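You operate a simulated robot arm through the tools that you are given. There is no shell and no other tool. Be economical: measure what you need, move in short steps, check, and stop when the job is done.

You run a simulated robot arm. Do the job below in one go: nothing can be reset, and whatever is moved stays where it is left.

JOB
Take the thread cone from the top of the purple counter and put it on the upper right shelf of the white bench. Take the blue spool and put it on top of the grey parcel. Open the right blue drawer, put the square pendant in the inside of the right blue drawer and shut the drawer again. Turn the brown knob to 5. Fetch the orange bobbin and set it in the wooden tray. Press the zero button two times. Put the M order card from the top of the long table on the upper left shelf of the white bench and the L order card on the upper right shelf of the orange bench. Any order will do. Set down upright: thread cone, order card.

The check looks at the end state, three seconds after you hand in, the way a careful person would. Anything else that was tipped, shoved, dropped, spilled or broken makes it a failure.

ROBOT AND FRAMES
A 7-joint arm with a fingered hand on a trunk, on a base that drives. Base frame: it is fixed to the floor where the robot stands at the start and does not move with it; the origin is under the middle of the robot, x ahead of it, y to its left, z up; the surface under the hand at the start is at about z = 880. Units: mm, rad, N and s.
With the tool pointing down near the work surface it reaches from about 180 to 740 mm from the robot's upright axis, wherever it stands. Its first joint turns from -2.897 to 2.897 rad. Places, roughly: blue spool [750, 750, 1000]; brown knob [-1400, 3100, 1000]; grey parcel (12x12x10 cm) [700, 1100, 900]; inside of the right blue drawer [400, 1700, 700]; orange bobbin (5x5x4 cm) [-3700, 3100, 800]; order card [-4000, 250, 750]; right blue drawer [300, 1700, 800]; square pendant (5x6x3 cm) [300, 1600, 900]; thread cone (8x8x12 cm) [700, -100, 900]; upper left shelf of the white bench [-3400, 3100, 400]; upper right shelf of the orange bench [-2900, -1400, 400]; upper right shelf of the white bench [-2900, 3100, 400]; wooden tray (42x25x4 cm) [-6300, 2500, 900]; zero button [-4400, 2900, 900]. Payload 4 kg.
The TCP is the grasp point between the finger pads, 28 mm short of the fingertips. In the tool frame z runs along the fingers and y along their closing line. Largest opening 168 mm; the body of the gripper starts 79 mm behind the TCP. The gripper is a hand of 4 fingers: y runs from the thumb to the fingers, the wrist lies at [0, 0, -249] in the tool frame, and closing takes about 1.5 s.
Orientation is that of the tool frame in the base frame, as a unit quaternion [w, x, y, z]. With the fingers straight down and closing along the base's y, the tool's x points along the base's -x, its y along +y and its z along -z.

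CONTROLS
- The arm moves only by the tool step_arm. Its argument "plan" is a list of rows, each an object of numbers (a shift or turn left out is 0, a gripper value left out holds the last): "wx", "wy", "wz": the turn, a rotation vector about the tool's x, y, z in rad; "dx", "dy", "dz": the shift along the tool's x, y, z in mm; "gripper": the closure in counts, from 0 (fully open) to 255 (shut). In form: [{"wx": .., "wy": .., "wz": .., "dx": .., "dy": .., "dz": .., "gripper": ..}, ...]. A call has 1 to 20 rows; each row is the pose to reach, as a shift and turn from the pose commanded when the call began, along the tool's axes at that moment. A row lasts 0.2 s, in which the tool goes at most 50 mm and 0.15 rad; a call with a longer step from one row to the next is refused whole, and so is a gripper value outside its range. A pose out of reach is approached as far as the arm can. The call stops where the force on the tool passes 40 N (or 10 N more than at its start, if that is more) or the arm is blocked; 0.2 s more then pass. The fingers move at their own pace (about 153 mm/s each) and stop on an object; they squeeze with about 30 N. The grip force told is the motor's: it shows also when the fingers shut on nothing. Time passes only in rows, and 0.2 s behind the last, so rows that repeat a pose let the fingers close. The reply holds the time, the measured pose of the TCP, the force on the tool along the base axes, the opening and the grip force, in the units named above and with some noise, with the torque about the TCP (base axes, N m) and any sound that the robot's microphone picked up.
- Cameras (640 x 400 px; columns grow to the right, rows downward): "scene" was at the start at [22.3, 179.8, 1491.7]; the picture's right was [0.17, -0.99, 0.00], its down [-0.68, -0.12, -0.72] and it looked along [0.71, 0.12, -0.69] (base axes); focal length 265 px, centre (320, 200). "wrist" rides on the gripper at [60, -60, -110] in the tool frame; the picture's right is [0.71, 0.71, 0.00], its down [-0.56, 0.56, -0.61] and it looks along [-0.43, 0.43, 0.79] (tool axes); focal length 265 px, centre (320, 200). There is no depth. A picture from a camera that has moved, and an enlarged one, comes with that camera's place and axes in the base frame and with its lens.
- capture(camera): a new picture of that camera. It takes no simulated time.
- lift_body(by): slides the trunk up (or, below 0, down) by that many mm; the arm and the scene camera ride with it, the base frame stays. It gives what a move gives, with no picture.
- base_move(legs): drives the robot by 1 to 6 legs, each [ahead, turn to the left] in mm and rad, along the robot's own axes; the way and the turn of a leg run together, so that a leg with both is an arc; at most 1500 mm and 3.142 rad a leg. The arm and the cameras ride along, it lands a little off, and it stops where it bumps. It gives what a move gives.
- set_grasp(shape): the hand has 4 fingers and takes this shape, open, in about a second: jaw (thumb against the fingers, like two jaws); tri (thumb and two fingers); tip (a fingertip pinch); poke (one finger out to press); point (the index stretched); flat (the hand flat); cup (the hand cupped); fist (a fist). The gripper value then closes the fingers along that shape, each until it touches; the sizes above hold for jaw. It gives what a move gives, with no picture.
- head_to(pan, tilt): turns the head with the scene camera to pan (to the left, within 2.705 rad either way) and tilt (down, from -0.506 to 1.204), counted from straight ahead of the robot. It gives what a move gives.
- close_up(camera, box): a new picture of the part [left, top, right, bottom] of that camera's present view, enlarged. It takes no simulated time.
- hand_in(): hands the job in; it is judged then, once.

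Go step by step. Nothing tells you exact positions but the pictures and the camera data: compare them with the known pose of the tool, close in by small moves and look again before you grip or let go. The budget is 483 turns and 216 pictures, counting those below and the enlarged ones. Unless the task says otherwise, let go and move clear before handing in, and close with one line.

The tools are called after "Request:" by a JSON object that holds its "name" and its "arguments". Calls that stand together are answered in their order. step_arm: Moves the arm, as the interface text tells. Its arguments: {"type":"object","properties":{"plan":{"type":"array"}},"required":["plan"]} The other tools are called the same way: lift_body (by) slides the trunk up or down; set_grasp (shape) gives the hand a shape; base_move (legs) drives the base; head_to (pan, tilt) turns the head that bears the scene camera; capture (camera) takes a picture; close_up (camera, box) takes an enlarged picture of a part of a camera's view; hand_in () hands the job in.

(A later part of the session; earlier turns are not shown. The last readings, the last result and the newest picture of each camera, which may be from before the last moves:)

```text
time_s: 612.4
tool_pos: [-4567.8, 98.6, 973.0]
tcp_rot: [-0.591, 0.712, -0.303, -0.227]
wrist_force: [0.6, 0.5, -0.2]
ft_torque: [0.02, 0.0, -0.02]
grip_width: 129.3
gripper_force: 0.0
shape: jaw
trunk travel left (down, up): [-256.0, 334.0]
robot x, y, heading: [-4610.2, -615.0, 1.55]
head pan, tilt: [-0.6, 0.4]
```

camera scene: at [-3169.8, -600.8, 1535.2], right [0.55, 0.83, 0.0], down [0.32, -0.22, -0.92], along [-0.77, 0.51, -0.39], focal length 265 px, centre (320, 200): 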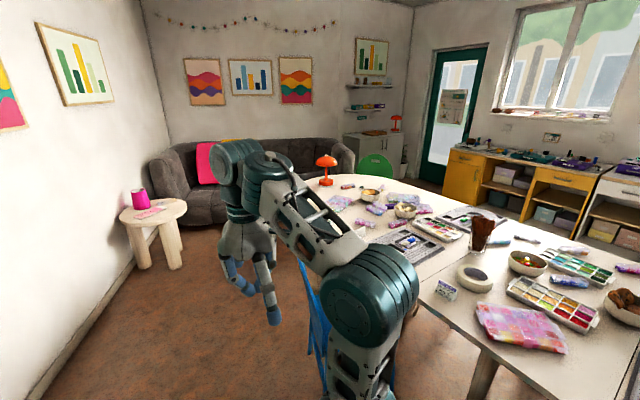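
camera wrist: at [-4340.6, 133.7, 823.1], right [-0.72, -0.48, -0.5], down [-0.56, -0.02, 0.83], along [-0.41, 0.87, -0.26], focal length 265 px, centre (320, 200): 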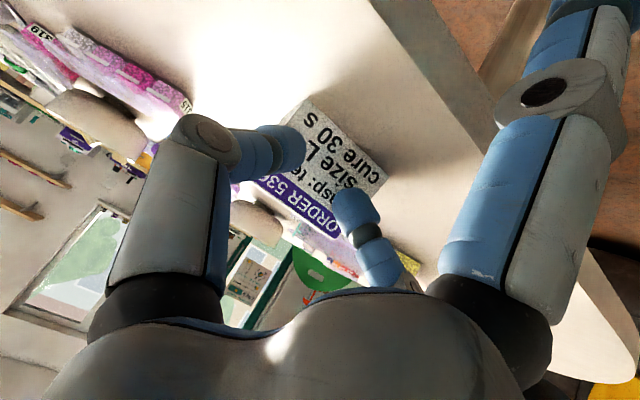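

Level posture set. Shift the hand right to L's line, open wider, and lower to table height.

Request:
{"name": "step_arm", "arguments": {"plan": [{"dx": 30, "dy": -30, "dz": 1, "gripper": 30}, {"dx": 60, "dy": -60, "dz": 3, "gripper": 30}, {"dx": 90, "dy": -90, "dz": 4, "gripper": 30}, {"dx": 121, "dy": -119, "dz": 6, "gripper": 30}, {"dx": 121, "dy": -119, "dz": 6, "gripper": 30}]}}

Request:
{"name": "lift_body", "arguments": {"by": -150}}

Request:
{"name": "capture", "arguments": {"camera": "wrist"}}

```text
time_s: 613.6
tool_pos: [-4400.5, 97.9, 971.0]
tcp_rot: [-0.591, 0.712, -0.304, -0.228]
wrist_force: [0.5, -0.1, -0.1]
ft_torque: [0.03, 0.02, 0.0]
grip_width: 148.0
gripper_force: 0.0
shape: jaw
trunk travel left (down, up): [-256.0, 334.0]
robot x, y, heading: [-4613.1, -616.7, 1.553]
head pan, tilt: [-0.6, 0.4]
```

```text
time_s: 615.3
tool_pos: [-4400.8, 97.2, 820.9]
tcp_rot: [-0.592, 0.711, -0.305, -0.227]
wrist_force: [-0.6, 0.1, -0.9]
ft_torque: [0.0, 0.01, 0.02]
grip_width: 148.1
gripper_force: 0.1
shape: jaw
trunk travel left (down, up): [-106.0, 484.0]
robot x, y, heading: [-4609.8, -616.3, 1.555]
head pan, tilt: [-0.6, 0.4]
```

```text
15 pictures are left
camera wrist: at [-4320.2, -12.3, 843.8], right [0.01, -0.2, -0.98], down [-0.81, -0.57, 0.11], along [-0.59, 0.79, -0.16], focal length 265 px, centre (320, 200)
```

wrist: 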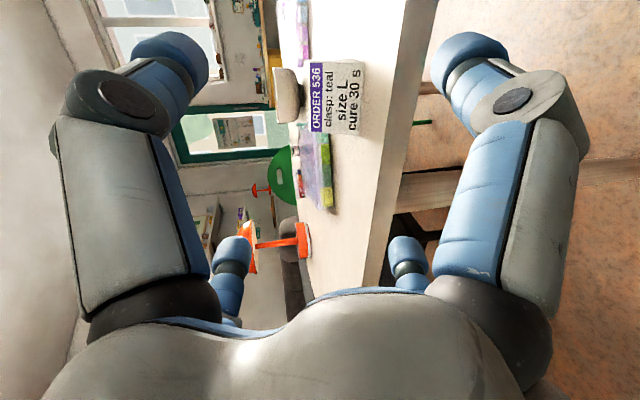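

Clear side view: card at x≈-4396, base front y≈245, top z≈800. Raise 8 mm and drive in around it.

Request:
{"name": "lift_body", "arguments": {"by": 8}}

Request:
{"name": "base_move", "arguments": {"legs": [[172, 0]]}}

Request:
{"name": "capture", "arguments": {"camera": "wrist"}}

```text
time_s: 615.9
tool_pos: [-4401.0, 97.2, 829.1]
tcp_rot: [-0.592, 0.711, -0.305, -0.227]
wrist_force: [0.2, 0.3, -0.1]
ft_torque: [0.01, -0.01, -0.01]
grip_width: 148.1
gripper_force: 0.0
shape: jaw
trunk travel left (down, up): [-114.0, 476.0]
robot x, y, heading: [-4614.6, -614.9, 1.553]
head pan, tilt: [-0.6, 0.4]
```

```text
time_s: 617.3
tool_pos: [-4398.0, 268.7, 829.2]
tcp_rot: [-0.592, 0.711, -0.305, -0.227]
wrist_force: [0.4, 1.2, -0.2]
ft_torque: [0.01, 0.02, 0.03]
grip_width: 147.8
gripper_force: 0.1
shape: jaw
trunk travel left (down, up): [-114.0, 476.0]
robot x, y, heading: [-4609.1, -450.7, 1.551]
head pan, tilt: [-0.6, 0.4]
```

```text
14 pictures are left
camera wrist: at [-4317.0, 157.1, 851.7], right [0.01, -0.2, -0.98], down [-0.81, -0.57, 0.11], along [-0.59, 0.79, -0.16], focal length 265 px, centre (320, 200)
```

wrist: 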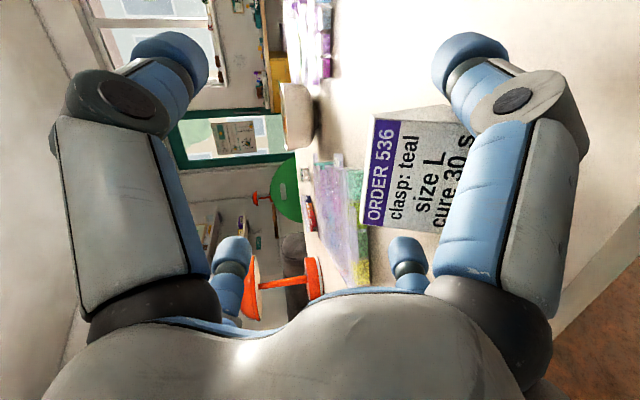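

The card is between the lower fingers. Narrow, lower, go 12 mm deeper, then close.

Request:
{"name": "step_arm", "arguments": {"plan": [{"gripper": 50}, {"gripper": 60}, {"gripper": 60}]}}

Request:
{"name": "base_move", "arguments": {"legs": [[13, 0]]}}

Request:
{"name": "lift_body", "arguments": {"by": -11}}

Request:
{"name": "step_arm", "arguments": {"plan": [{"gripper": 75}, {"gripper": 90}, {"gripper": 105}, {"gripper": 120}, {"gripper": 140}, {"gripper": 160}, {"gripper": 160}]}}

```text
time_s: 618.1
tool_pos: [-4397.7, 267.4, 828.6]
tcp_rot: [-0.591, 0.711, -0.305, -0.228]
wrist_force: [-0.6, -0.4, 0.1]
ft_torque: [0.0, -0.01, -0.02]
grip_width: 128.7
gripper_force: 0.1
shape: jaw
trunk travel left (down, up): [-114.0, 476.0]
robot x, y, heading: [-4610.4, -444.5, 1.555]
head pan, tilt: [-0.6, 0.4]
```

```text
time_s: 618.9
tool_pos: [-4397.7, 280.2, 830.2]
tcp_rot: [-0.591, 0.712, -0.304, -0.227]
wrist_force: [0.2, 0.5, -0.2]
ft_torque: [0.01, 0.0, 0.01]
grip_width: 128.9
gripper_force: 0.2
shape: jaw
trunk travel left (down, up): [-114.0, 476.0]
robot x, y, heading: [-4609.4, -435.1, 1.549]
head pan, tilt: [-0.6, 0.4]
```

```text
time_s: 619.5
tool_pos: [-4397.1, 280.4, 817.8]
tcp_rot: [-0.591, 0.712, -0.304, -0.228]
wrist_force: [-0.4, 0.1, 0.5]
ft_torque: [0.0, 0.01, 0.02]
grip_width: 129.1
gripper_force: 0.1
shape: jaw
trunk travel left (down, up): [-103.0, 487.0]
robot x, y, heading: [-4606.3, -432.4, 1.557]
head pan, tilt: [-0.6, 0.4]
```

```text
time_s: 621.1
tool_pos: [-4397.9, 279.6, 818.8]
tcp_rot: [-0.591, 0.712, -0.304, -0.228]
wrist_force: [-0.2, 0.3, 0.4]
ft_torque: [-0.03, 0.0, -0.03]
grip_width: 80.1
gripper_force: 0.1
shape: jaw
trunk travel left (down, up): [-103.0, 487.0]
robot x, y, heading: [-4606.0, -432.8, 1.553]
head pan, tilt: [-0.6, 0.4]
```

Request:
{"name": "step_arm", "arguments": {"plan": [{"gripper": 190}, {"gripper": 210}, {"gripper": 210}, {"gripper": 210}]}}

Request:
{"name": "capture", "arguments": {"camera": "wrist"}}

```text
time_s: 622.1
tool_pos: [-4397.1, 280.8, 819.2]
tcp_rot: [-0.592, 0.711, -0.304, -0.227]
wrist_force: [-0.2, 0.5, -0.1]
ft_torque: [0.01, 0.0, 0.02]
grip_width: 68.5
gripper_force: 0.1
shape: jaw
trunk travel left (down, up): [-103.0, 487.0]
robot x, y, heading: [-4605.0, -431.1, 1.549]
head pan, tilt: [-0.6, 0.4]
```

```text
13 pictures are left
camera wrist: at [-4316.6, 170.2, 840.6], right [0.01, -0.2, -0.98], down [-0.81, -0.57, 0.11], along [-0.59, 0.79, -0.16], focal length 265 px, centre (320, 200)
```

wrist: 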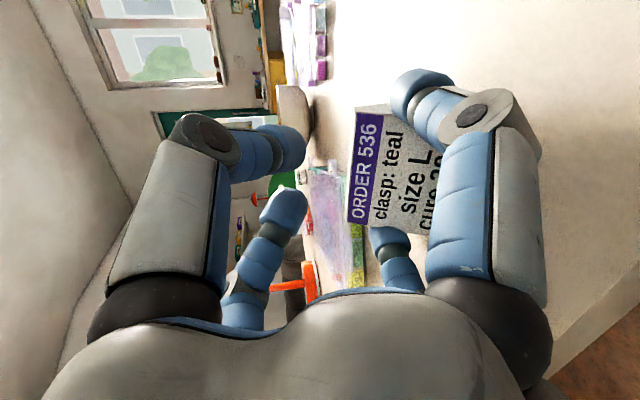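

The lower fingers hold the card's ends. Tighten a little and lift.

Request:
{"name": "step_arm", "arguments": {"plan": [{"gripper": 220}, {"gripper": 228}, {"gripper": 228}]}}

Request:
{"name": "lift_body", "arguments": {"by": 50}}

Request:
{"name": "capture", "arguments": {"camera": "wrist"}}

```text
time_s: 622.9
tool_pos: [-4397.5, 280.8, 818.0]
tcp_rot: [-0.592, 0.712, -0.304, -0.226]
wrist_force: [0.0, -1.2, 0.8]
ft_torque: [0.0, 0.01, 0.02]
grip_width: 63.9
gripper_force: 0.0
shape: jaw
trunk travel left (down, up): [-103.0, 487.0]
robot x, y, heading: [-4605.5, -431.3, 1.552]
head pan, tilt: [-0.6, 0.4]
```

```text
time_s: 623.8
tool_pos: [-4396.3, 281.7, 868.6]
tcp_rot: [-0.591, 0.711, -0.304, -0.228]
wrist_force: [-0.4, 0.0, 0.1]
ft_torque: [-0.01, -0.01, 0.0]
grip_width: 63.9
gripper_force: 0.1
shape: jaw
trunk travel left (down, up): [-153.0, 437.0]
robot x, y, heading: [-4609.2, -432.0, 1.548]
head pan, tilt: [-0.6, 0.4]
```

```text
12 pictures are left
camera wrist: at [-4316.6, 170.2, 890.6], right [0.01, -0.2, -0.98], down [-0.81, -0.57, 0.11], along [-0.59, 0.79, -0.16], focal length 265 px, centre (320, 200)
```

wrist: 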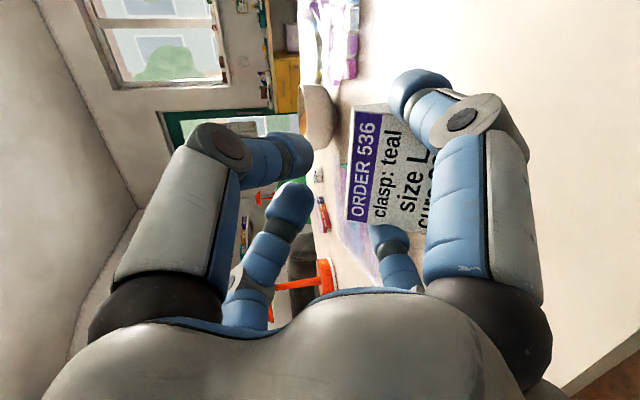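

The L card is in hand. Back away, recentre the arm, then drive (in reverse) down the aisle to the orange bench.

Request:
{"name": "base_move", "arguments": {"legs": [[-184, 0]]}}

Request:
{"name": "step_arm", "arguments": {"plan": [{"dx": -30, "dy": 30, "dz": -2}, {"dx": -60, "dy": 60, "dz": -3}, {"dx": -90, "dy": 90, "dz": -5}, {"dx": -120, "dy": 118, "dz": -6}, {"dx": -135, "dy": 133, "dz": -7}]}}

Request:
{"name": "base_move", "arguments": {"legs": [[0, 1.76], [-1500, 0], [-240, 0]]}}

```text
time_s: 625.3
tool_pos: [-4398.7, 93.6, 868.7]
tcp_rot: [-0.592, 0.711, -0.306, -0.227]
wrist_force: [-0.7, 0.9, 0.1]
ft_torque: [0.02, 0.01, 0.02]
grip_width: 64.3
gripper_force: 0.0
shape: jaw
trunk travel left (down, up): [-153.0, 437.0]
robot x, y, heading: [-4610.5, -620.6, 1.544]
head pan, tilt: [-0.6, 0.4]
```

```text
time_s: 626.5
tool_pos: [-4589.8, 94.3, 868.2]
tcp_rot: [-0.592, 0.711, -0.306, -0.225]
wrist_force: [0.8, 0.5, 0.5]
ft_torque: [-0.01, 0.01, 0.04]
grip_width: 64.0
gripper_force: 0.1
shape: jaw
trunk travel left (down, up): [-153.0, 437.0]
robot x, y, heading: [-4610.5, -619.5, 1.547]
head pan, tilt: [-0.6, 0.4]
```

```text
time_s: 639.6
tool_pos: [-3584.3, -459.0, 868.6]
tcp_rot: [-0.206, 0.691, 0.349, -0.599]
wrist_force: [0.1, 0.3, 0.7]
ft_torque: [-0.02, 0.02, -0.06]
grip_width: 64.0
gripper_force: 0.1
shape: jaw
trunk travel left (down, up): [-153.0, 437.0]
robot x, y, heading: [-2878.7, -356.4, -2.99]
head pan, tilt: [-0.6, 0.4]
```

Request:
{"name": "lift_body", "arguments": {"by": 150}}

Request:
{"name": "base_move", "arguments": {"legs": [[0, 1.42], [-120, 0]]}}

Request:
{"name": "head_to", "arguments": {"pan": 0.0, "tilt": 0.6}}

Request:
{"name": "capture", "arguments": {"camera": "scene"}}

```text
time_s: 641.4
tool_pos: [-3583.7, -460.2, 1017.4]
tcp_rot: [-0.206, 0.691, 0.348, -0.599]
wrist_force: [-0.3, -0.3, -0.5]
ft_torque: [0.0, 0.0, 0.0]
grip_width: 64.2
gripper_force: 0.0
shape: jaw
trunk travel left (down, up): [-303.0, 287.0]
robot x, y, heading: [-2877.4, -353.7, -2.987]
head pan, tilt: [-0.6, 0.4]
```

```text
time_s: 646.1
tool_pos: [-2885.3, -952.9, 1017.6]
tcp_rot: [0.231, 0.299, 0.714, -0.59]
wrist_force: [0.1, -0.6, -0.3]
ft_torque: [0.0, 0.0, -0.03]
grip_width: 64.3
gripper_force: 0.1
shape: jaw
trunk travel left (down, up): [-303.0, 287.0]
robot x, y, heading: [-2880.3, -235.6, -1.57]
head pan, tilt: [-0.6, 0.4]
```

```text
time_s: 647.1
tool_pos: [-2884.6, -950.9, 1018.1]
tcp_rot: [0.232, 0.299, 0.713, -0.59]
wrist_force: [0.5, -0.8, 0.2]
ft_torque: [-0.02, -0.01, 0.02]
grip_width: 64.3
gripper_force: 0.0
shape: jaw
trunk travel left (down, up): [-303.0, 287.0]
robot x, y, heading: [-2877.3, -237.3, -1.576]
head pan, tilt: [0.0, 0.6]
```

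```text
11 pictures are left
camera scene: at [-2712.5, -266.6, 1296.9], right [-1.0, 0.01, 0.0], down [0.0, 0.56, -0.83], along [-0.01, -0.83, -0.56], focal length 265 px, centre (320, 200)
```

scene: 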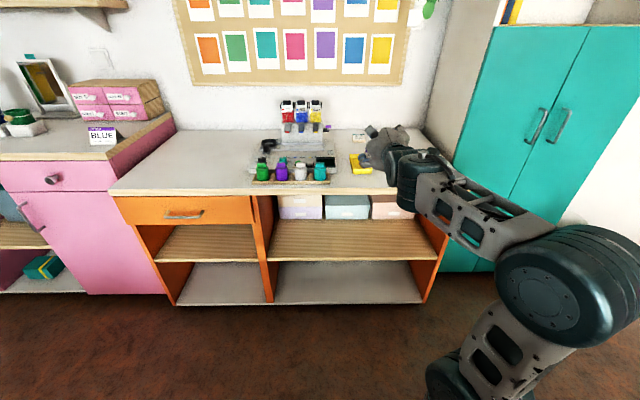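

The orange bench's right compartment: board front y≈-1075, z≈413, x from -3227 to -2484. Back a bit, lower the trunk, then extend low.

Request:
{"name": "base_move", "arguments": {"legs": [[-50, 0]]}}

Request:
{"name": "lift_body", "arguments": {"by": -298}}

Request:
{"name": "step_arm", "arguments": {"plan": [{"dx": -7, "dy": -6, "dz": 46}, {"dx": -15, "dy": -12, "dz": 92}, {"dx": 15, "dy": 20, "dz": 108}, {"dx": 45, "dy": 51, "dz": 116}, {"dx": 76, "dy": 82, "dz": 125}, {"dx": 108, "dy": 114, "dz": 133}, {"dx": 108, "dy": 114, "dz": 133}]}}

```text
time_s: 648.0
tool_pos: [-2883.6, -902.5, 1018.6]
tcp_rot: [0.232, 0.299, 0.713, -0.59]
wrist_force: [0.1, -0.3, 0.0]
ft_torque: [0.01, 0.0, 0.01]
grip_width: 64.2
gripper_force: 0.0
shape: jaw
trunk travel left (down, up): [-303.0, 287.0]
robot x, y, heading: [-2873.6, -188.7, -1.576]
head pan, tilt: [0.0, 0.6]
```

```text
time_s: 651.0
tool_pos: [-2884.7, -902.2, 718.9]
tcp_rot: [0.233, 0.299, 0.714, -0.589]
wrist_force: [-0.8, -0.6, -0.4]
ft_torque: [0.02, 0.01, 0.01]
grip_width: 64.0
gripper_force: 0.0
shape: jaw
trunk travel left (down, up): [-5.0, 585.0]
robot x, y, heading: [-2872.9, -187.8, -1.572]
head pan, tilt: [0.0, 0.6]
```

```text
time_s: 652.6
tool_pos: [-2884.5, -999.4, 540.0]
tcp_rot: [0.232, 0.299, 0.713, -0.59]
wrist_force: [0.6, -0.4, -0.5]
ft_torque: [0.0, 0.0, -0.04]
grip_width: 63.8
gripper_force: 0.0
shape: jaw
trunk travel left (down, up): [-5.0, 585.0]
robot x, y, heading: [-2876.6, -187.0, -1.575]
head pan, tilt: [0.0, 0.6]
```

Drive the card in over the shelf and look.

Request:
{"name": "base_move", "arguments": {"legs": [[165, 0]]}}

Request:
{"name": "step_arm", "arguments": {"plan": [{"dx": 10.2, "dy": 10.5, "dz": 2.9}, {"dx": 20.5, "dy": 21, "dz": 5.9}, {"dx": 27, "dy": 28, "dz": 7.8}, {"dx": 27, "dy": 28, "dz": 7.8}]}}

Request:
{"name": "capture", "arguments": {"camera": "wrist"}}

```text
time_s: 654.0
tool_pos: [-2884.8, -1159.7, 539.6]
tcp_rot: [0.232, 0.299, 0.713, -0.59]
wrist_force: [0.4, 0.1, 0.2]
ft_torque: [-0.02, 0.03, -0.03]
grip_width: 64.2
gripper_force: 0.1
shape: jaw
trunk travel left (down, up): [-5.0, 585.0]
robot x, y, heading: [-2880.8, -351.2, -1.573]
head pan, tilt: [0.0, 0.6]
```

```text
time_s: 655.0
tool_pos: [-2884.4, -1159.1, 498.5]
tcp_rot: [0.233, 0.299, 0.714, -0.589]
wrist_force: [0.1, 0.4, -0.7]
ft_torque: [0.03, 0.0, 0.03]
grip_width: 64.0
gripper_force: 0.0
shape: jaw
trunk travel left (down, up): [-5.0, 585.0]
robot x, y, heading: [-2875.7, -349.9, -1.574]
head pan, tilt: [0.0, 0.6]
```

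```text
10 pictures are left
camera wrist: at [-2968.1, -1050.4, 521.2], right [-0.01, 0.2, -0.98], down [0.8, 0.59, 0.11], along [0.6, -0.78, -0.16], focal length 265 px, centre (320, 200)
```

wrist: 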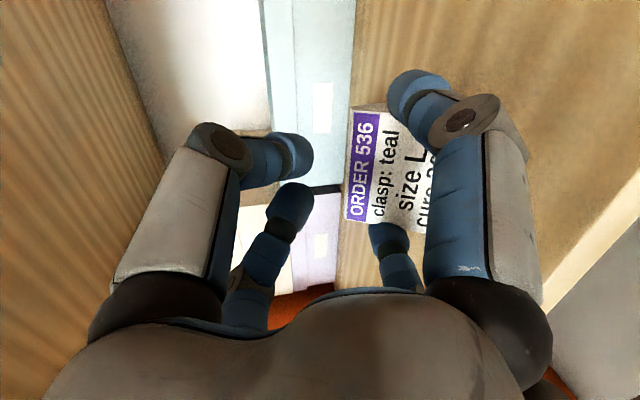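

Over the shelf board. Lower in small steps to contact.

Request:
{"name": "step_arm", "arguments": {"plan": [{"dx": 3.4, "dy": 3.5, "dz": 1}, {"dx": 6.8, "dy": 7, "dz": 2}, {"dx": 9.6, "dy": 9.8, "dz": 2.7}, {"dx": 9.6, "dy": 9.8, "dz": 2.7}]}}

```text
time_s: 656.0
tool_pos: [-2883.4, -1159.1, 494.8]
tcp_rot: [0.235, 0.296, 0.709, -0.596]
wrist_force: [0.6, 8.6, 32.6]
ft_torque: [-0.25, -0.09, 0.06]
grip_width: 64.3
gripper_force: 0.0
shape: jaw
trunk travel left (down, up): [-5.0, 585.0]
robot x, y, heading: [-2875.4, -346.9, -1.572]
head pan, tilt: [0.0, 0.6]
```

Contact. Ease up and release gently.

Request:
{"name": "step_arm", "arguments": {"plan": [{"dx": -3, "dy": -3.1, "dz": -0.9}, {"dx": -5, "dy": -5.1, "dz": -1.4}, {"dx": -5, "dy": -5.1, "dz": -1.4}]}}

```text
time_s: 656.8
tool_pos: [-2884.5, -1158.7, 494.4]
tcp_rot: [0.233, 0.297, 0.713, -0.591]
wrist_force: [1.6, -7.7, 13.9]
ft_torque: [-0.63, -0.19, 0.01]
grip_width: 64.4
gripper_force: 0.2
shape: jaw
trunk travel left (down, up): [-5.0, 585.0]
robot x, y, heading: [-2875.2, -344.5, -1.576]
head pan, tilt: [0.0, 0.6]
```

Request:
{"name": "step_arm", "arguments": {"plan": [{"dx": -1.5, "dy": -1.5, "dz": -0.4}, {"dx": -1.5, "dy": -1.5, "dz": -0.4, "gripper": 215}, {"dx": -1.5, "dy": -1.5, "dz": -0.4, "gripper": 195}, {"dx": -1.5, "dy": -1.5, "dz": -0.4, "gripper": 170}, {"dx": -2, "dy": -2, "dz": -0.6, "gripper": 140}, {"dx": -3, "dy": -3, "dz": -0.8, "gripper": 110}, {"dx": -5, "dy": -5, "dz": -1.4, "gripper": 80}, {"dx": -7, "dy": -7, "dz": -2, "gripper": 55}, {"dx": -9, "dy": -9, "dz": -2.5, "gripper": 40}, {"dx": -9, "dy": -9, "dz": -2.5, "gripper": 35}]}}

Request:
{"name": "capture", "arguments": {"camera": "wrist"}}

```text
time_s: 659.0
tool_pos: [-2883.7, -1159.5, 507.7]
tcp_rot: [0.233, 0.298, 0.714, -0.59]
wrist_force: [-0.6, 0.1, 0.2]
ft_torque: [0.02, 0.0, -0.01]
grip_width: 144.5
gripper_force: 0.1
shape: jaw
trunk travel left (down, up): [-5.0, 585.0]
robot x, y, heading: [-2879.0, -344.2, -1.568]
head pan, tilt: [0.0, 0.6]
```

```text
9 pictures are left
camera wrist: at [-2967.8, -1051.0, 529.4], right [-0.01, 0.2, -0.98], down [0.8, 0.59, 0.11], along [0.6, -0.78, -0.16], focal length 265 px, centre (320, 200)
```

wrist: 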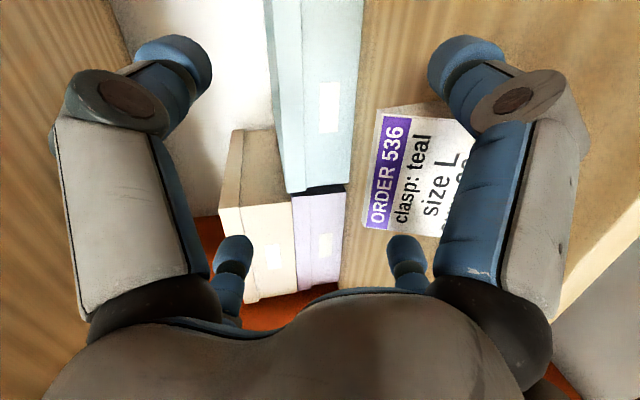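

The L card stands upright on the orange bench's upper right shelf. Back straight out and raise.

Request:
{"name": "base_move", "arguments": {"legs": [[-200, 0]]}}

Request:
{"name": "lift_body", "arguments": {"by": 400}}

```text
time_s: 660.5
tool_pos: [-2883.0, -964.4, 507.9]
tcp_rot: [0.233, 0.298, 0.713, -0.59]
wrist_force: [0.3, 0.5, -0.3]
ft_torque: [0.01, 0.0, 0.0]
grip_width: 144.5
gripper_force: 0.1
shape: jaw
trunk travel left (down, up): [-5.0, 585.0]
robot x, y, heading: [-2879.8, -150.8, -1.575]
head pan, tilt: [0.0, 0.6]
```

```text
time_s: 664.4
tool_pos: [-2882.8, -964.9, 906.3]
tcp_rot: [0.233, 0.297, 0.714, -0.589]
wrist_force: [0.3, -0.7, 0.0]
ft_torque: [-0.01, -0.02, -0.02]
grip_width: 144.8
gripper_force: 0.0
shape: jaw
trunk travel left (down, up): [-405.0, 185.0]
robot x, y, heading: [-2878.0, -155.7, -1.573]
head pan, tilt: [0.0, 0.6]
```

Now bring the hand back to vertical for the M card.

Request:
{"name": "step_arm", "arguments": {"plan": [{"dx": -3, "dy": -4, "dz": -34, "wx": -0.05, "wy": 0.117, "wz": 0.06}, {"dx": -6, "dy": -8, "dz": -69, "wx": -0.101, "wy": 0.234, "wz": 0.119}, {"dx": -9, "dy": -12, "dz": -103, "wx": -0.152, "wy": 0.351, "wz": 0.179}, {"dx": -12, "dy": -17, "dz": -137, "wx": -0.202, "wy": 0.468, "wz": 0.238}, {"dx": -15, "dy": -21, "dz": -172, "wx": -0.253, "wy": 0.585, "wz": 0.298}, {"dx": -19, "dy": -25, "dz": -206, "wx": -0.303, "wy": 0.702, "wz": 0.357}, {"dx": -22, "dy": -29, "dz": -240, "wx": -0.354, "wy": 0.819, "wz": 0.417}, {"dx": -25, "dy": -33, "dz": -275, "wx": -0.404, "wy": 0.936, "wz": 0.476}, {"dx": -28, "dy": -38, "dz": -309, "wx": -0.455, "wy": 1.053, "wz": 0.536}, {"dx": -31, "dy": -42, "dz": -344, "wx": -0.505, "wy": 1.17, "wz": 0.595}, {"dx": -34, "dy": -46, "dz": -378, "wx": -0.556, "wy": 1.287, "wz": 0.655}, {"dx": -34, "dy": -46, "dz": -378, "wx": -0.556, "wy": 1.287, "wz": 0.655}]}}

```text
time_s: 667.0
tool_pos: [-2889.5, -605.7, 1039.5]
tcp_rot: [0.002, 0.71, 0.704, 0.001]
wrist_force: [-0.5, -0.2, 0.9]
ft_torque: [-0.02, -0.06, 0.0]
grip_width: 145.0
gripper_force: 0.1
shape: jaw
out of reach, approached as far as the arm can: row 10
trunk travel left (down, up): [-405.0, 185.0]
robot x, y, heading: [-2876.5, -151.8, -1.577]
head pan, tilt: [0.0, 0.6]
```

Request:
{"name": "base_move", "arguments": {"legs": [[380, 0], [0, -1.565], [1500, 0], [205, 0], [0, -1.571], [290, 0]]}}

Request:
{"name": "set_grasp", "arguments": {"shape": "tip"}}

```text
time_s: 686.8
tool_pos: [-4543.6, 222.4, 1040.3]
tcp_rot: [0.001, -0.7, 0.714, 0.001]
wrist_force: [-0.3, -0.6, -0.8]
ft_torque: [0.04, 0.04, -0.02]
grip_width: 145.1
gripper_force: 0.1
shape: jaw
trunk travel left (down, up): [-405.0, 185.0]
robot x, y, heading: [-4556.4, -229.0, 1.555]
head pan, tilt: [0.0, 0.6]
```

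```text
time_s: 687.7
tool_pos: [-4545.3, 223.0, 1038.9]
tcp_rot: [0.0, -0.699, 0.715, 0.0]
wrist_force: [-0.6, -0.3, 0.1]
ft_torque: [0.02, 0.01, 0.01]
grip_width: 167.9
gripper_force: 0.0
shape: tip
trunk travel left (down, up): [-405.0, 185.0]
robot x, y, heading: [-4559.1, -230.8, 1.55]
head pan, tilt: [0.0, 0.6]
```

Request:
{"name": "step_arm", "arguments": {"plan": [{"dx": -8, "dy": -34, "dz": 5, "wz": -0.131, "gripper": 110}, {"dx": -17, "dy": -68, "dz": 10, "wz": -0.262, "gripper": 110}, {"dx": -26, "dy": -101, "dz": 15, "wz": -0.393}, {"dx": -35, "dy": -135, "dz": 20, "wz": -0.524}, {"dx": -43, "dy": -169, "dz": 30, "wz": -0.655}, {"dx": -52, "dy": -203, "dz": 40, "wz": -0.786}, {"dx": -61, "dy": -236, "dz": 50, "wz": -0.917}, {"dx": -69, "dy": -270, "dz": 60, "wz": -1.048}, {"dx": -78, "dy": -304, "dz": 75, "wz": -1.178}, {"dx": -87, "dy": -338, "dz": 90, "wz": -1.309}, {"dx": -95, "dy": -371, "dz": 105, "wz": -1.44}, {"dx": -104, "dy": -405, "dz": 120, "wz": -1.556}, {"dx": -104, "dy": -405, "dz": 120, "wz": -1.556}]}}

Request:
{"name": "capture", "arguments": {"camera": "wrist"}}

```text
time_s: 690.5
tool_pos: [-4168.0, 267.4, 918.7]
tcp_rot: [-0.001, 1.0, -0.019, 0.0]
wrist_force: [-0.4, 0.4, 0.1]
ft_torque: [-0.01, 0.0, 0.0]
grip_width: 95.6
gripper_force: 0.1
shape: tip
out of reach, approached as far as the arm can: row 9, 10, 11, 12, 13
trunk travel left (down, up): [-405.0, 185.0]
robot x, y, heading: [-4558.2, -231.5, 1.545]
head pan, tilt: [0.0, 0.6]
```

```text
8 pictures are left
camera wrist: at [-4105.1, 326.4, 1027.6], right [0.68, -0.73, 0.0], down [-0.58, -0.54, 0.61], along [-0.45, -0.42, -0.79], focal length 265 px, centre (320, 200)
```

wrist: 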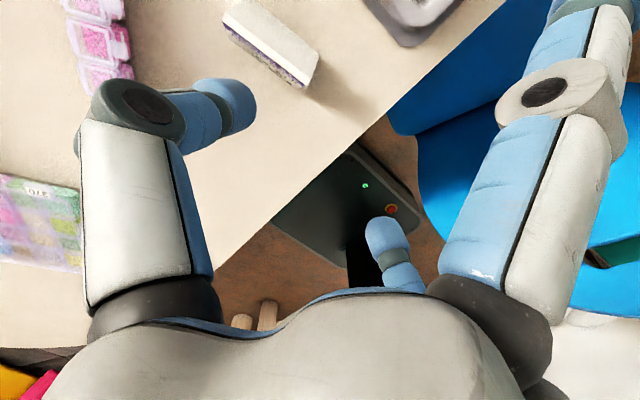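

The M card stands at about (-4146, 333), turned roughly 15–20°. Raise a bit, move closer, and align above it.

Request:
{"name": "lift_body", "arguments": {"by": 80}}

Request:
{"name": "base_move", "arguments": {"legs": [[70, 0]]}}

Request:
{"name": "step_arm", "arguments": {"plan": [{"dx": 7, "dy": 1, "dz": 30, "wz": -0.08}, {"dx": 14, "dy": 3, "dz": 60, "wz": -0.16}, {"dx": 22, "dy": 4, "dz": 90, "wz": -0.24}, {"dx": 22, "dy": 4, "dz": 125, "wz": -0.3}, {"dx": 22, "dy": 4, "dz": 139, "wz": -0.3}]}}

Request:
{"name": "capture", "arguments": {"camera": "wrist"}}

```text
time_s: 691.7
tool_pos: [-4169.3, 270.6, 998.7]
tcp_rot: [-0.001, 1.0, -0.019, 0.0]
wrist_force: [1.2, 0.6, 0.2]
ft_torque: [0.01, 0.03, 0.03]
grip_width: 95.5
gripper_force: 0.1
shape: tip
trunk travel left (down, up): [-485.0, 105.0]
robot x, y, heading: [-4559.6, -231.9, 1.55]
head pan, tilt: [0.0, 0.6]
```

```text
time_s: 692.7
tool_pos: [-4167.0, 341.5, 997.9]
tcp_rot: [-0.001, 1.0, -0.019, 0.0]
wrist_force: [-1.0, -0.6, -0.3]
ft_torque: [0.01, -0.02, -0.03]
grip_width: 95.6
gripper_force: 0.0
shape: tip
trunk travel left (down, up): [-485.0, 105.0]
robot x, y, heading: [-4558.7, -161.8, 1.549]
head pan, tilt: [0.0, 0.6]
```

```text
time_s: 693.9
tool_pos: [-4145.7, 334.3, 858.4]
tcp_rot: [-0.001, 0.991, 0.133, 0.001]
wrist_force: [-0.3, -0.8, -0.6]
ft_torque: [-0.01, -0.02, 0.02]
grip_width: 95.6
gripper_force: 0.1
shape: tip
trunk travel left (down, up): [-485.0, 105.0]
robot x, y, heading: [-4555.9, -158.5, 1.553]
head pan, tilt: [0.0, 0.6]
```

```text
7 pictures are left
camera wrist: at [-4104.3, 408.4, 968.2], right [0.87, -0.5, 0.0], down [-0.39, -0.69, 0.61], along [-0.31, -0.53, -0.79], focal length 265 px, centre (320, 200)
```

wrist: 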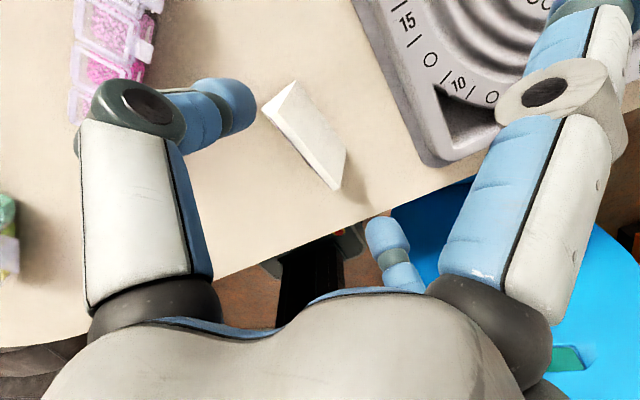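

Fine-adjust by about (+7, +17), descend over the card's ends and close.

Request:
{"name": "step_arm", "arguments": {"plan": [{"dx": 6, "dy": -8, "dz": 5}, {"dx": 11, "dy": -15, "dz": 20}, {"dx": 11, "dy": -15, "dz": 45}, {"dx": 11, "dy": -15, "dz": 64}, {"dx": 11, "dy": -15, "dz": 64}]}}

Request:
{"name": "step_arm", "arguments": {"plan": [{"gripper": 130}, {"gripper": 145}, {"gripper": 160}, {"gripper": 175}, {"gripper": 190}, {"gripper": 200}, {"gripper": 200}]}}

```text
time_s: 695.1
tool_pos: [-4139.3, 353.7, 795.1]
tcp_rot: [-0.001, 0.991, 0.131, 0.0]
wrist_force: [0.0, 0.1, 0.2]
ft_torque: [0.01, 0.0, -0.03]
grip_width: 95.5
gripper_force: 0.2
shape: tip
trunk travel left (down, up): [-485.0, 105.0]
robot x, y, heading: [-4560.5, -155.6, 1.552]
head pan, tilt: [0.0, 0.6]
```

```text
time_s: 696.7
tool_pos: [-4139.7, 353.4, 795.6]
tcp_rot: [-0.001, 0.991, 0.132, 0.0]
wrist_force: [-0.3, -0.4, 0.0]
ft_torque: [0.01, -0.02, 0.03]
grip_width: 36.8
gripper_force: 0.1
shape: tip
trunk travel left (down, up): [-485.0, 105.0]
robot x, y, heading: [-4557.5, -159.2, 1.548]
head pan, tilt: [0.0, 0.6]
```

Request:
{"name": "step_arm", "arguments": {"plan": [{"gripper": 215}, {"gripper": 215}, {"gripper": 215}]}}

Request:
{"name": "capture", "arguments": {"camera": "wrist"}}

```text
time_s: 697.5
tool_pos: [-4137.5, 353.9, 795.4]
tcp_rot: [0.0, 0.991, 0.132, 0.0]
wrist_force: [-0.2, 0.7, -0.7]
ft_torque: [0.01, 0.01, 0.02]
grip_width: 26.6
gripper_force: 0.0
shape: tip
trunk travel left (down, up): [-485.0, 105.0]
robot x, y, heading: [-4556.6, -159.1, 1.553]
head pan, tilt: [0.0, 0.6]
```

```text
6 pictures are left
camera wrist: at [-4096.9, 427.1, 904.6], right [0.87, -0.5, 0.0], down [-0.39, -0.68, 0.61], along [-0.31, -0.53, -0.79], focal length 265 px, centre (320, 200)
```

wrist: 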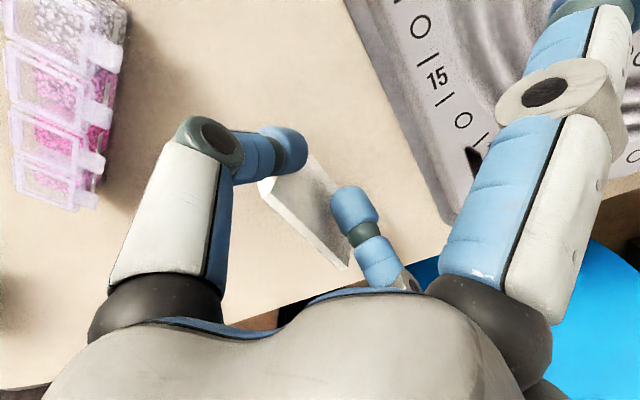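

The fingers closed beside the card: its ridge is actually at about (-4162, 338, 790). Lift clear, shift, and descend again.

Request:
{"name": "step_arm", "arguments": {"plan": [{"dz": -35}, {"dz": -65, "gripper": 150}, {"dz": -65, "gripper": 110, "wz": 0.08}, {"dz": -65, "gripper": 105, "dx": -14, "dy": 5, "wz": 0.15}, {"dz": -65, "dx": -27, "dy": 9, "wz": 0.15}, {"dz": -30, "dx": -27, "dy": 9, "wz": 0.15}, {"dz": -5, "dx": -27, "dy": 9, "wz": 0.15}, {"dz": 9, "dx": -27, "dy": 9, "wz": 0.15}, {"dz": 9, "dx": -27, "dy": 9, "wz": 0.15}]}}

Request:
{"name": "step_arm", "arguments": {"plan": [{"gripper": 125}, {"gripper": 140}, {"gripper": 155}, {"gripper": 170}, {"gripper": 185}, {"gripper": 200}, {"gripper": 200}]}}

```text
time_s: 699.5
tool_pos: [-4162.1, 337.7, 786.4]
tcp_rot: [-0.001, 0.998, 0.057, 0.0]
wrist_force: [-0.3, -0.5, 0.5]
ft_torque: [0.01, -0.01, 0.0]
grip_width: 98.0
gripper_force: 0.0
shape: tip
trunk travel left (down, up): [-485.0, 105.0]
robot x, y, heading: [-4553.8, -159.2, 1.55]
head pan, tilt: [0.0, 0.6]
```

```text
time_s: 701.1
tool_pos: [-4162.0, 336.6, 786.9]
tcp_rot: [-0.001, 0.998, 0.056, 0.0]
wrist_force: [-0.6, 0.5, 0.2]
ft_torque: [-0.02, 0.0, 0.01]
grip_width: 69.3
gripper_force: 30.1
shape: tip
trunk travel left (down, up): [-485.0, 105.0]
robot x, y, heading: [-4557.0, -157.3, 1.549]
head pan, tilt: [0.0, 0.6]
```

M is firmly pinched (69 mm, 30 N). Lift, turn it a quarter turn, and set it near the table edge where L was, to regrip level.

Request:
{"name": "step_arm", "arguments": {"plan": [{"dz": -40}, {"dz": -80}, {"dz": -100, "wz": 0.12}, {"dz": -100, "dx": -24, "dy": 4, "wz": 0.25}, {"dz": -100, "dx": -48, "dy": 8, "wz": 0.38}, {"dz": -100, "dx": -72, "dy": 12, "wz": 0.51}, {"dz": -100, "dx": -96, "dy": 16, "wz": 0.64}, {"dz": -100, "dx": -120, "dy": 20, "wz": 0.77}, {"dz": -100, "dx": -144, "dy": 24, "wz": 0.9}, {"dz": -100, "dx": -168, "dy": 28, "wz": 1.03}, {"dz": -100, "dx": -192, "dy": 32, "wz": 1.16}, {"dz": -100, "dx": -216, "dy": 36, "wz": 1.29}, {"dz": -100, "dx": -240, "dy": 40, "wz": 1.42}, {"dz": -100, "dx": -240, "dy": 40, "wz": 1.55}, {"dz": -100, "dx": -240, "dy": 40, "wz": 1.67}, {"dz": -70, "dx": -240, "dy": 40, "wz": 1.67}, {"dz": -35, "dx": -240, "dy": 40, "wz": 1.67}, {"dz": -10, "dx": -240, "dy": 40, "wz": 1.67}, {"dz": -10, "dx": -240, "dy": 40, "wz": 1.67}]}}

```text
time_s: 705.1
tool_pos: [-4396.6, 273.0, 794.8]
tcp_rot: [0.002, 0.712, -0.702, 0.0]
wrist_force: [-0.6, 0.1, -0.6]
ft_torque: [0.01, -0.01, 0.0]
grip_width: 69.3
gripper_force: 30.0
shape: tip
trunk travel left (down, up): [-485.0, 105.0]
robot x, y, heading: [-4558.6, -161.2, 1.55]
head pan, tilt: [0.0, 0.6]
```

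Still held. Lower the last bit to contact.

Request:
{"name": "step_arm", "arguments": {"plan": [{"dz": 3}, {"dz": 6}, {"dz": 8}, {"dz": 8}]}}

```text
time_s: 706.1
tool_pos: [-4396.6, 273.5, 787.2]
tcp_rot: [0.001, 0.713, -0.702, -0.001]
wrist_force: [0.7, -0.8, -0.8]
ft_torque: [-0.02, 0.0, -0.01]
grip_width: 69.3
gripper_force: 30.0
shape: tip
trunk travel left (down, up): [-485.0, 105.0]
robot x, y, heading: [-4562.4, -159.8, 1.55]
head pan, tilt: [0.0, 0.6]
```

Request:
{"name": "step_arm", "arguments": {"plan": [{"dz": 1.5}, {"dz": 3}, {"dz": 4}, {"dz": 4}]}}

```text
time_s: 707.1
tool_pos: [-4395.3, 272.6, 784.5]
tcp_rot: [-0.001, 0.713, -0.701, -0.001]
wrist_force: [-0.9, -4.0, 29.9]
ft_torque: [-0.07, 0.01, -0.01]
grip_width: 70.5
gripper_force: 29.7
shape: tip
trunk travel left (down, up): [-485.0, 105.0]
robot x, y, heading: [-4559.4, -159.6, 1.55]
head pan, tilt: [0.0, 0.6]
```

Contact. Ease, release, and rise.

Request:
{"name": "step_arm", "arguments": {"plan": [{"dz": -2}, {"dz": -2, "gripper": 185}, {"dz": -2, "gripper": 165}, {"dz": -2, "gripper": 140}, {"dz": -2, "gripper": 115}, {"dz": -2, "gripper": 110}, {"dz": -40}, {"dz": -85}, {"dz": -130}]}}

```text
time_s: 709.1
tool_pos: [-4393.3, 270.9, 915.5]
tcp_rot: [0.0, 0.712, -0.702, 0.0]
wrist_force: [0.3, -0.1, -0.5]
ft_torque: [0.01, 0.03, 0.02]
grip_width: 94.9
gripper_force: 0.1
shape: tip
trunk travel left (down, up): [-485.0, 105.0]
robot x, y, heading: [-4558.1, -159.9, 1.551]
head pan, tilt: [0.0, 0.6]
```

M now stands near the edge like L did. Back away and go to the level posture again.

Request:
{"name": "base_move", "arguments": {"legs": [[-455, 0]]}}

Request:
{"name": "set_grasp", "arguments": {"shape": "jaw"}}

Request:
{"name": "lift_body", "arguments": {"by": -100}}

Request:
{"name": "step_arm", "arguments": {"plan": [{"dx": -17, "dz": -37, "wy": -0.113}, {"dx": -35, "dz": -74, "wy": -0.227}, {"dx": -52, "dz": -111, "wy": -0.34}, {"dx": -70, "dz": -148, "wy": -0.453}, {"dx": -87, "dz": -185, "wy": -0.567}, {"dx": -105, "dz": -222, "wy": -0.68}, {"dx": -122, "dz": -258, "wy": -0.793}, {"dx": -140, "dz": -295, "wy": -0.907}, {"dx": -157, "dz": -332, "wy": -1.02}, {"dx": -175, "dz": -369, "wy": -1.133}, {"dx": -192, "dz": -406, "wy": -1.247}, {"dx": -210, "dz": -443, "wy": -1.36}, {"dx": -210, "dz": -443, "wy": -1.36}]}}

```text
time_s: 711.9
tool_pos: [-4402.4, -186.6, 914.5]
tcp_rot: [-0.001, 0.712, -0.702, -0.001]
wrist_force: [-1.2, 0.3, 0.1]
ft_torque: [0.02, 0.03, 0.01]
grip_width: 94.8
gripper_force: 0.1
shape: tip
trunk travel left (down, up): [-485.0, 105.0]
robot x, y, heading: [-4567.9, -610.7, 1.543]
head pan, tilt: [0.0, 0.6]
```

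```text
time_s: 712.8
tool_pos: [-4402.3, -186.0, 915.9]
tcp_rot: [0.0, 0.711, -0.703, -0.001]
wrist_force: [-0.5, 0.2, 0.3]
ft_torque: [-0.01, 0.0, -0.01]
grip_width: 168.0
gripper_force: 0.0
shape: jaw
trunk travel left (down, up): [-485.0, 105.0]
robot x, y, heading: [-4567.9, -615.8, 1.552]
head pan, tilt: [0.0, 0.6]
```

```text
time_s: 714.1
tool_pos: [-4403.2, -185.5, 816.1]
tcp_rot: [0.001, 0.712, -0.703, 0.0]
wrist_force: [-0.9, 0.2, -0.1]
ft_torque: [-0.01, 0.01, -0.01]
grip_width: 167.7
gripper_force: 0.1
shape: jaw
trunk travel left (down, up): [-385.0, 205.0]
robot x, y, heading: [-4568.1, -613.0, 1.546]
head pan, tilt: [0.0, 0.6]
```

```text
time_s: 716.9
tool_pos: [-4405.4, 22.0, 1259.3]
tcp_rot: [-0.443, 0.553, -0.545, -0.448]
wrist_force: [0.2, 0.6, 0.7]
ft_torque: [0.0, 0.0, 0.0]
grip_width: 168.0
gripper_force: 0.0
shape: jaw
trunk travel left (down, up): [-385.0, 205.0]
robot x, y, heading: [-4565.3, -617.8, 1.544]
head pan, tilt: [0.0, 0.6]
```

Request:
{"name": "step_arm", "arguments": {"plan": [{"wz": -0.14, "gripper": 30}, {"wz": -0.28, "gripper": 30}, {"wz": -0.42}, {"wz": -0.56}, {"wz": -0.7}, {"wz": -0.785}, {"wz": -0.785}]}}

Request:
{"name": "step_arm", "arguments": {"plan": [{"dx": -5, "dy": -9, "dz": 38}, {"dx": -6, "dy": -15, "dz": 74}, {"dx": 25, "dy": 15, "dz": 84}, {"dx": 60, "dy": 52, "dz": 94}, {"dx": 96, "dy": 90, "dz": 103}, {"dx": 96, "dy": 90, "dz": 103}]}}

```text
time_s: 718.5
tool_pos: [-4404.9, 22.8, 1258.2]
tcp_rot: [-0.58, 0.72, -0.292, -0.244]
wrist_force: [0.1, -0.8, -0.6]
ft_torque: [0.01, 0.0, 0.02]
grip_width: 148.5
gripper_force: 0.0
shape: jaw
trunk travel left (down, up): [-385.0, 205.0]
robot x, y, heading: [-4564.7, -618.7, 1.551]
head pan, tilt: [0.0, 0.6]
```

```text
refused: row 4 steps farther than a row can; nothing moved
```

Request:
{"name": "step_arm", "arguments": {"plan": [{"dx": -5, "dy": -9, "dz": 38}, {"dx": -6, "dy": -15, "dz": 74}, {"dx": 20, "dy": 10, "dz": 82}, {"dx": 46, "dy": 38, "dz": 90}, {"dx": 72, "dy": 65, "dz": 97}, {"dx": 96, "dy": 90, "dz": 103}, {"dx": 96, "dy": 90, "dz": 103}]}}

```text
time_s: 720.1
tool_pos: [-4401.6, 96.2, 1107.1]
tcp_rot: [-0.581, 0.72, -0.292, -0.244]
wrist_force: [0.3, 0.4, 0.5]
ft_torque: [0.01, -0.01, 0.01]
grip_width: 148.1
gripper_force: 0.1
shape: jaw
trunk travel left (down, up): [-385.0, 205.0]
robot x, y, heading: [-4567.8, -612.4, 1.547]
head pan, tilt: [0.0, 0.6]
```

Request:
{"name": "lift_body", "arguments": {"by": -278}}

Request:
{"name": "base_move", "arguments": {"legs": [[176, 0]]}}

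Request:
{"name": "capture", "arguments": {"camera": "wrist"}}

```text
time_s: 722.9
tool_pos: [-4400.5, 97.1, 830.5]
tcp_rot: [-0.58, 0.72, -0.293, -0.244]
wrist_force: [-0.1, -0.1, -0.4]
ft_torque: [0.05, -0.03, 0.01]
grip_width: 148.2
gripper_force: 0.1
shape: jaw
trunk travel left (down, up): [-107.0, 483.0]
robot x, y, heading: [-4567.3, -616.0, 1.549]
head pan, tilt: [0.0, 0.6]
```

```text
time_s: 724.4
tool_pos: [-4396.1, 269.7, 830.1]
tcp_rot: [-0.58, 0.72, -0.293, -0.244]
wrist_force: [-0.2, -0.4, -0.2]
ft_torque: [0.0, -0.01, -0.03]
grip_width: 148.3
gripper_force: 0.0
shape: jaw
trunk travel left (down, up): [-107.0, 483.0]
robot x, y, heading: [-4562.3, -441.6, 1.542]
head pan, tilt: [0.0, 0.6]
```

```text
5 pictures are left
camera wrist: at [-4310.7, 164.2, 853.2], right [0.0, -0.21, -0.98], down [-0.78, -0.61, 0.13], along [-0.62, 0.76, -0.16], focal length 265 px, centre (320, 200)
```

wrist: 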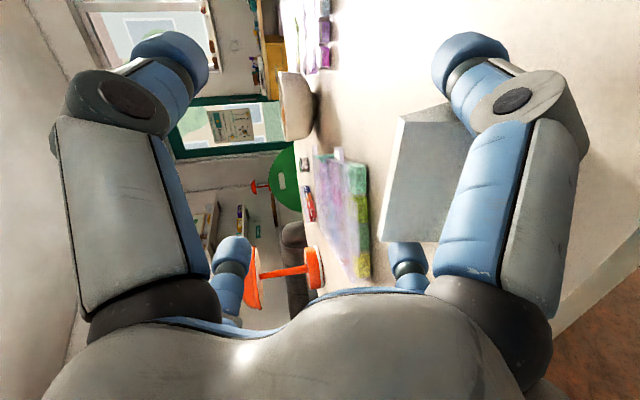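

M stands the same way. Narrow, go 13 mm deeper, lower, and close.

Request:
{"name": "step_arm", "arguments": {"plan": [{"gripper": 45}, {"gripper": 55}, {"gripper": 55}]}}

Request:
{"name": "base_move", "arguments": {"legs": [[14, 0]]}}

Request:
{"name": "lift_body", "arguments": {"by": -15}}

Request:
{"name": "step_arm", "arguments": {"plan": [{"gripper": 75}, {"gripper": 90}, {"gripper": 105}, {"gripper": 120}, {"gripper": 140}, {"gripper": 160}, {"gripper": 180}, {"gripper": 200}, {"gripper": 215}, {"gripper": 228}, {"gripper": 228}, {"gripper": 228}]}}

```text
time_s: 725.2
tool_pos: [-4397.5, 269.9, 830.5]
tcp_rot: [-0.58, 0.719, -0.294, -0.244]
wrist_force: [-0.2, 0.1, 0.1]
ft_torque: [-0.03, -0.02, -0.04]
grip_width: 132.2
gripper_force: 0.1
shape: jaw
trunk travel left (down, up): [-107.0, 483.0]
robot x, y, heading: [-4561.2, -441.9, 1.545]
head pan, tilt: [0.0, 0.6]
```

```text
time_s: 725.9
tool_pos: [-4395.5, 284.9, 830.0]
tcp_rot: [-0.58, 0.72, -0.292, -0.244]
wrist_force: [0.1, 0.3, 0.6]
ft_torque: [-0.05, -0.01, -0.02]
grip_width: 131.8
gripper_force: 0.1
shape: jaw
trunk travel left (down, up): [-107.0, 483.0]
robot x, y, heading: [-4561.6, -424.6, 1.548]
head pan, tilt: [0.0, 0.6]
```

```text
time_s: 726.6
tool_pos: [-4396.7, 284.5, 816.4]
tcp_rot: [-0.58, 0.72, -0.293, -0.244]
wrist_force: [0.2, 0.4, -0.4]
ft_torque: [-0.01, 0.01, -0.03]
grip_width: 132.0
gripper_force: 0.1
shape: jaw
trunk travel left (down, up): [-92.0, 498.0]
robot x, y, heading: [-4563.1, -424.0, 1.548]
head pan, tilt: [0.0, 0.6]
```

```text
time_s: 729.2
tool_pos: [-4395.3, 285.1, 814.7]
tcp_rot: [-0.58, 0.72, -0.293, -0.244]
wrist_force: [0.3, 0.1, 0.7]
ft_torque: [-0.01, 0.0, 0.0]
grip_width: 63.0
gripper_force: 0.1
shape: jaw
trunk travel left (down, up): [-92.0, 498.0]
robot x, y, heading: [-4562.5, -425.5, 1.547]
head pan, tilt: [0.0, 0.6]
```

M is clamped just as L was. Lift, back off, recentre the arm, and start the known route around the table.

Request:
{"name": "lift_body", "arguments": {"by": 180}}

Request:
{"name": "base_move", "arguments": {"legs": [[-190, 0]]}}

Request:
{"name": "step_arm", "arguments": {"plan": [{"dx": -27, "dy": 27}, {"dx": -54, "dy": 54, "dz": 1}, {"dx": -80, "dy": 80, "dz": 1}, {"dx": -106, "dy": 106, "dz": 2}, {"dx": -106, "dy": 106, "dz": 2}]}}

Request:
{"name": "capture", "arguments": {"camera": "wrist"}}

```text
time_s: 731.2
tool_pos: [-4397.7, 285.6, 995.8]
tcp_rot: [-0.58, 0.72, -0.293, -0.244]
wrist_force: [0.1, 0.0, -0.3]
ft_torque: [-0.01, 0.0, 0.01]
grip_width: 63.2
gripper_force: 0.0
shape: jaw
trunk travel left (down, up): [-272.0, 318.0]
robot x, y, heading: [-4561.7, -427.9, 1.549]
head pan, tilt: [0.0, 0.6]
```

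```text
time_s: 732.7
tool_pos: [-4401.5, 93.0, 996.9]
tcp_rot: [-0.581, 0.72, -0.293, -0.244]
wrist_force: [-0.1, 0.0, -0.4]
ft_torque: [0.0, -0.02, -0.03]
grip_width: 62.9
gripper_force: 0.1
shape: jaw
trunk travel left (down, up): [-272.0, 318.0]
robot x, y, heading: [-4563.3, -617.1, 1.544]
head pan, tilt: [0.0, 0.6]
```

```text
time_s: 733.9
tool_pos: [-4549.8, 93.1, 994.2]
tcp_rot: [-0.581, 0.72, -0.293, -0.244]
wrist_force: [0.4, -0.1, 0.5]
ft_torque: [0.0, 0.01, 0.01]
grip_width: 62.9
gripper_force: 0.0
shape: jaw
trunk travel left (down, up): [-272.0, 318.0]
robot x, y, heading: [-4564.3, -618.3, 1.546]
head pan, tilt: [0.0, 0.6]
```

```text
4 pictures are left
camera wrist: at [-4464.5, -13.6, 1017.1], right [0.0, -0.21, -0.98], down [-0.78, -0.61, 0.13], along [-0.62, 0.76, -0.16], focal length 265 px, centre (320, 200)
```

wrist: 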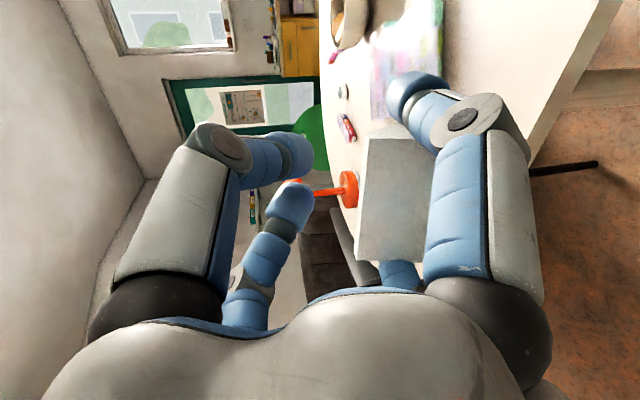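

M is held. Drive the route: along the aisle, around the table end.

Request:
{"name": "base_move", "arguments": {"legs": [[0, -1.546], [1500, 0], [1500, 0], [1020, 0], [0, 1.571]]}}

```text
time_s: 760.9
tool_pos: [-520.2, 7.5, 994.7]
tcp_rot: [-0.582, 0.718, -0.298, -0.24]
wrist_force: [0.4, -0.6, 0.7]
ft_torque: [0.03, -0.01, 0.0]
grip_width: 63.1
gripper_force: 0.1
shape: jaw
trunk travel left (down, up): [-272.0, 318.0]
robot x, y, heading: [-543.7, -703.6, 1.538]
head pan, tilt: [0.0, 0.6]
```

Request:
{"name": "base_move", "arguments": {"legs": [[1500, 0], [990, 0], [0, 1.6], [1500, 0], [1440, 0]]}}

```text
time_s: 790.9
tool_pos: [-4102.9, 1771.3, 994.5]
tcp_rot: [-0.23, 0.712, 0.312, -0.586]
wrist_force: [0.5, 0.5, -1.3]
ft_torque: [-0.01, -0.01, 0.01]
grip_width: 63.3
gripper_force: 0.0
shape: jaw
trunk travel left (down, up): [-272.0, 318.0]
robot x, y, heading: [-3389.7, 1773.0, -3.131]
head pan, tilt: [0.0, 0.6]
```

Request:
{"name": "base_move", "arguments": {"legs": [[30, 0], [0, -1.582]]}}

Request:
{"name": "lift_body", "arguments": {"by": -267}}

Request:
{"name": "step_arm", "arguments": {"plan": [{"dx": -7, "dy": -8, "dz": 46}, {"dx": -14, "dy": -16, "dz": 94}, {"dx": 16, "dy": 15, "dz": 104}, {"dx": 46, "dy": 45, "dz": 113}, {"dx": 77, "dy": 75, "dz": 122}, {"dx": 107, "dy": 106, "dz": 131}, {"dx": 130, "dy": 129, "dz": 138}, {"dx": 130, "dy": 129, "dz": 138}]}}

```text
time_s: 795.5
tool_pos: [-3425.2, 2486.3, 995.0]
tcp_rot: [-0.576, 0.724, -0.282, -0.253]
wrist_force: [-0.9, -0.6, 0.7]
ft_torque: [0.02, 0.01, 0.01]
grip_width: 63.3
gripper_force: 0.3
shape: jaw
trunk travel left (down, up): [-272.0, 318.0]
robot x, y, heading: [-3420.0, 1775.0, 1.577]
head pan, tilt: [0.0, 0.6]
```

```text
time_s: 798.2
tool_pos: [-3424.4, 2486.0, 728.1]
tcp_rot: [-0.577, 0.724, -0.282, -0.252]
wrist_force: [0.2, -0.5, 0.0]
ft_torque: [0.01, -0.01, 0.0]
grip_width: 63.2
gripper_force: 0.0
shape: jaw
trunk travel left (down, up): [-5.0, 585.0]
robot x, y, heading: [-3416.8, 1774.2, 1.578]
head pan, tilt: [0.0, 0.6]
```

```text
time_s: 800.0
tool_pos: [-3427.0, 2584.2, 520.1]
tcp_rot: [-0.576, 0.724, -0.283, -0.253]
wrist_force: [0.4, 0.9, -0.4]
ft_torque: [-0.01, -0.01, 0.0]
grip_width: 63.1
gripper_force: 0.1
shape: jaw
trunk travel left (down, up): [-5.0, 585.0]
robot x, y, heading: [-3419.4, 1773.4, 1.577]
head pan, tilt: [0.0, 0.6]
```

Request:
{"name": "capture", "arguments": {"camera": "wrist"}}

```text
3 pictures are left
camera wrist: at [-3338.4, 2480.0, 543.1], right [0.01, -0.21, -0.98], down [-0.76, -0.63, 0.13], along [-0.65, 0.75, -0.16], focal length 265 px, centre (320, 200)
```

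wrist: 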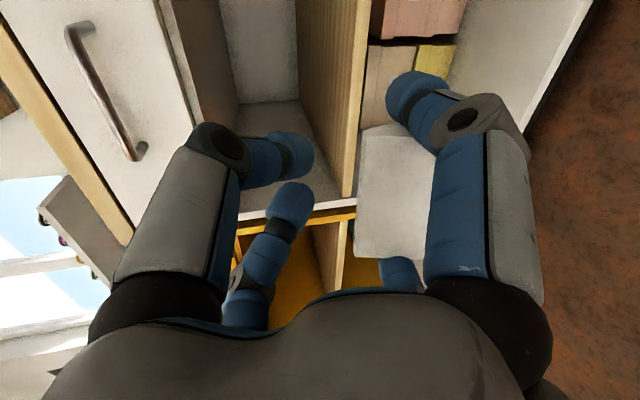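

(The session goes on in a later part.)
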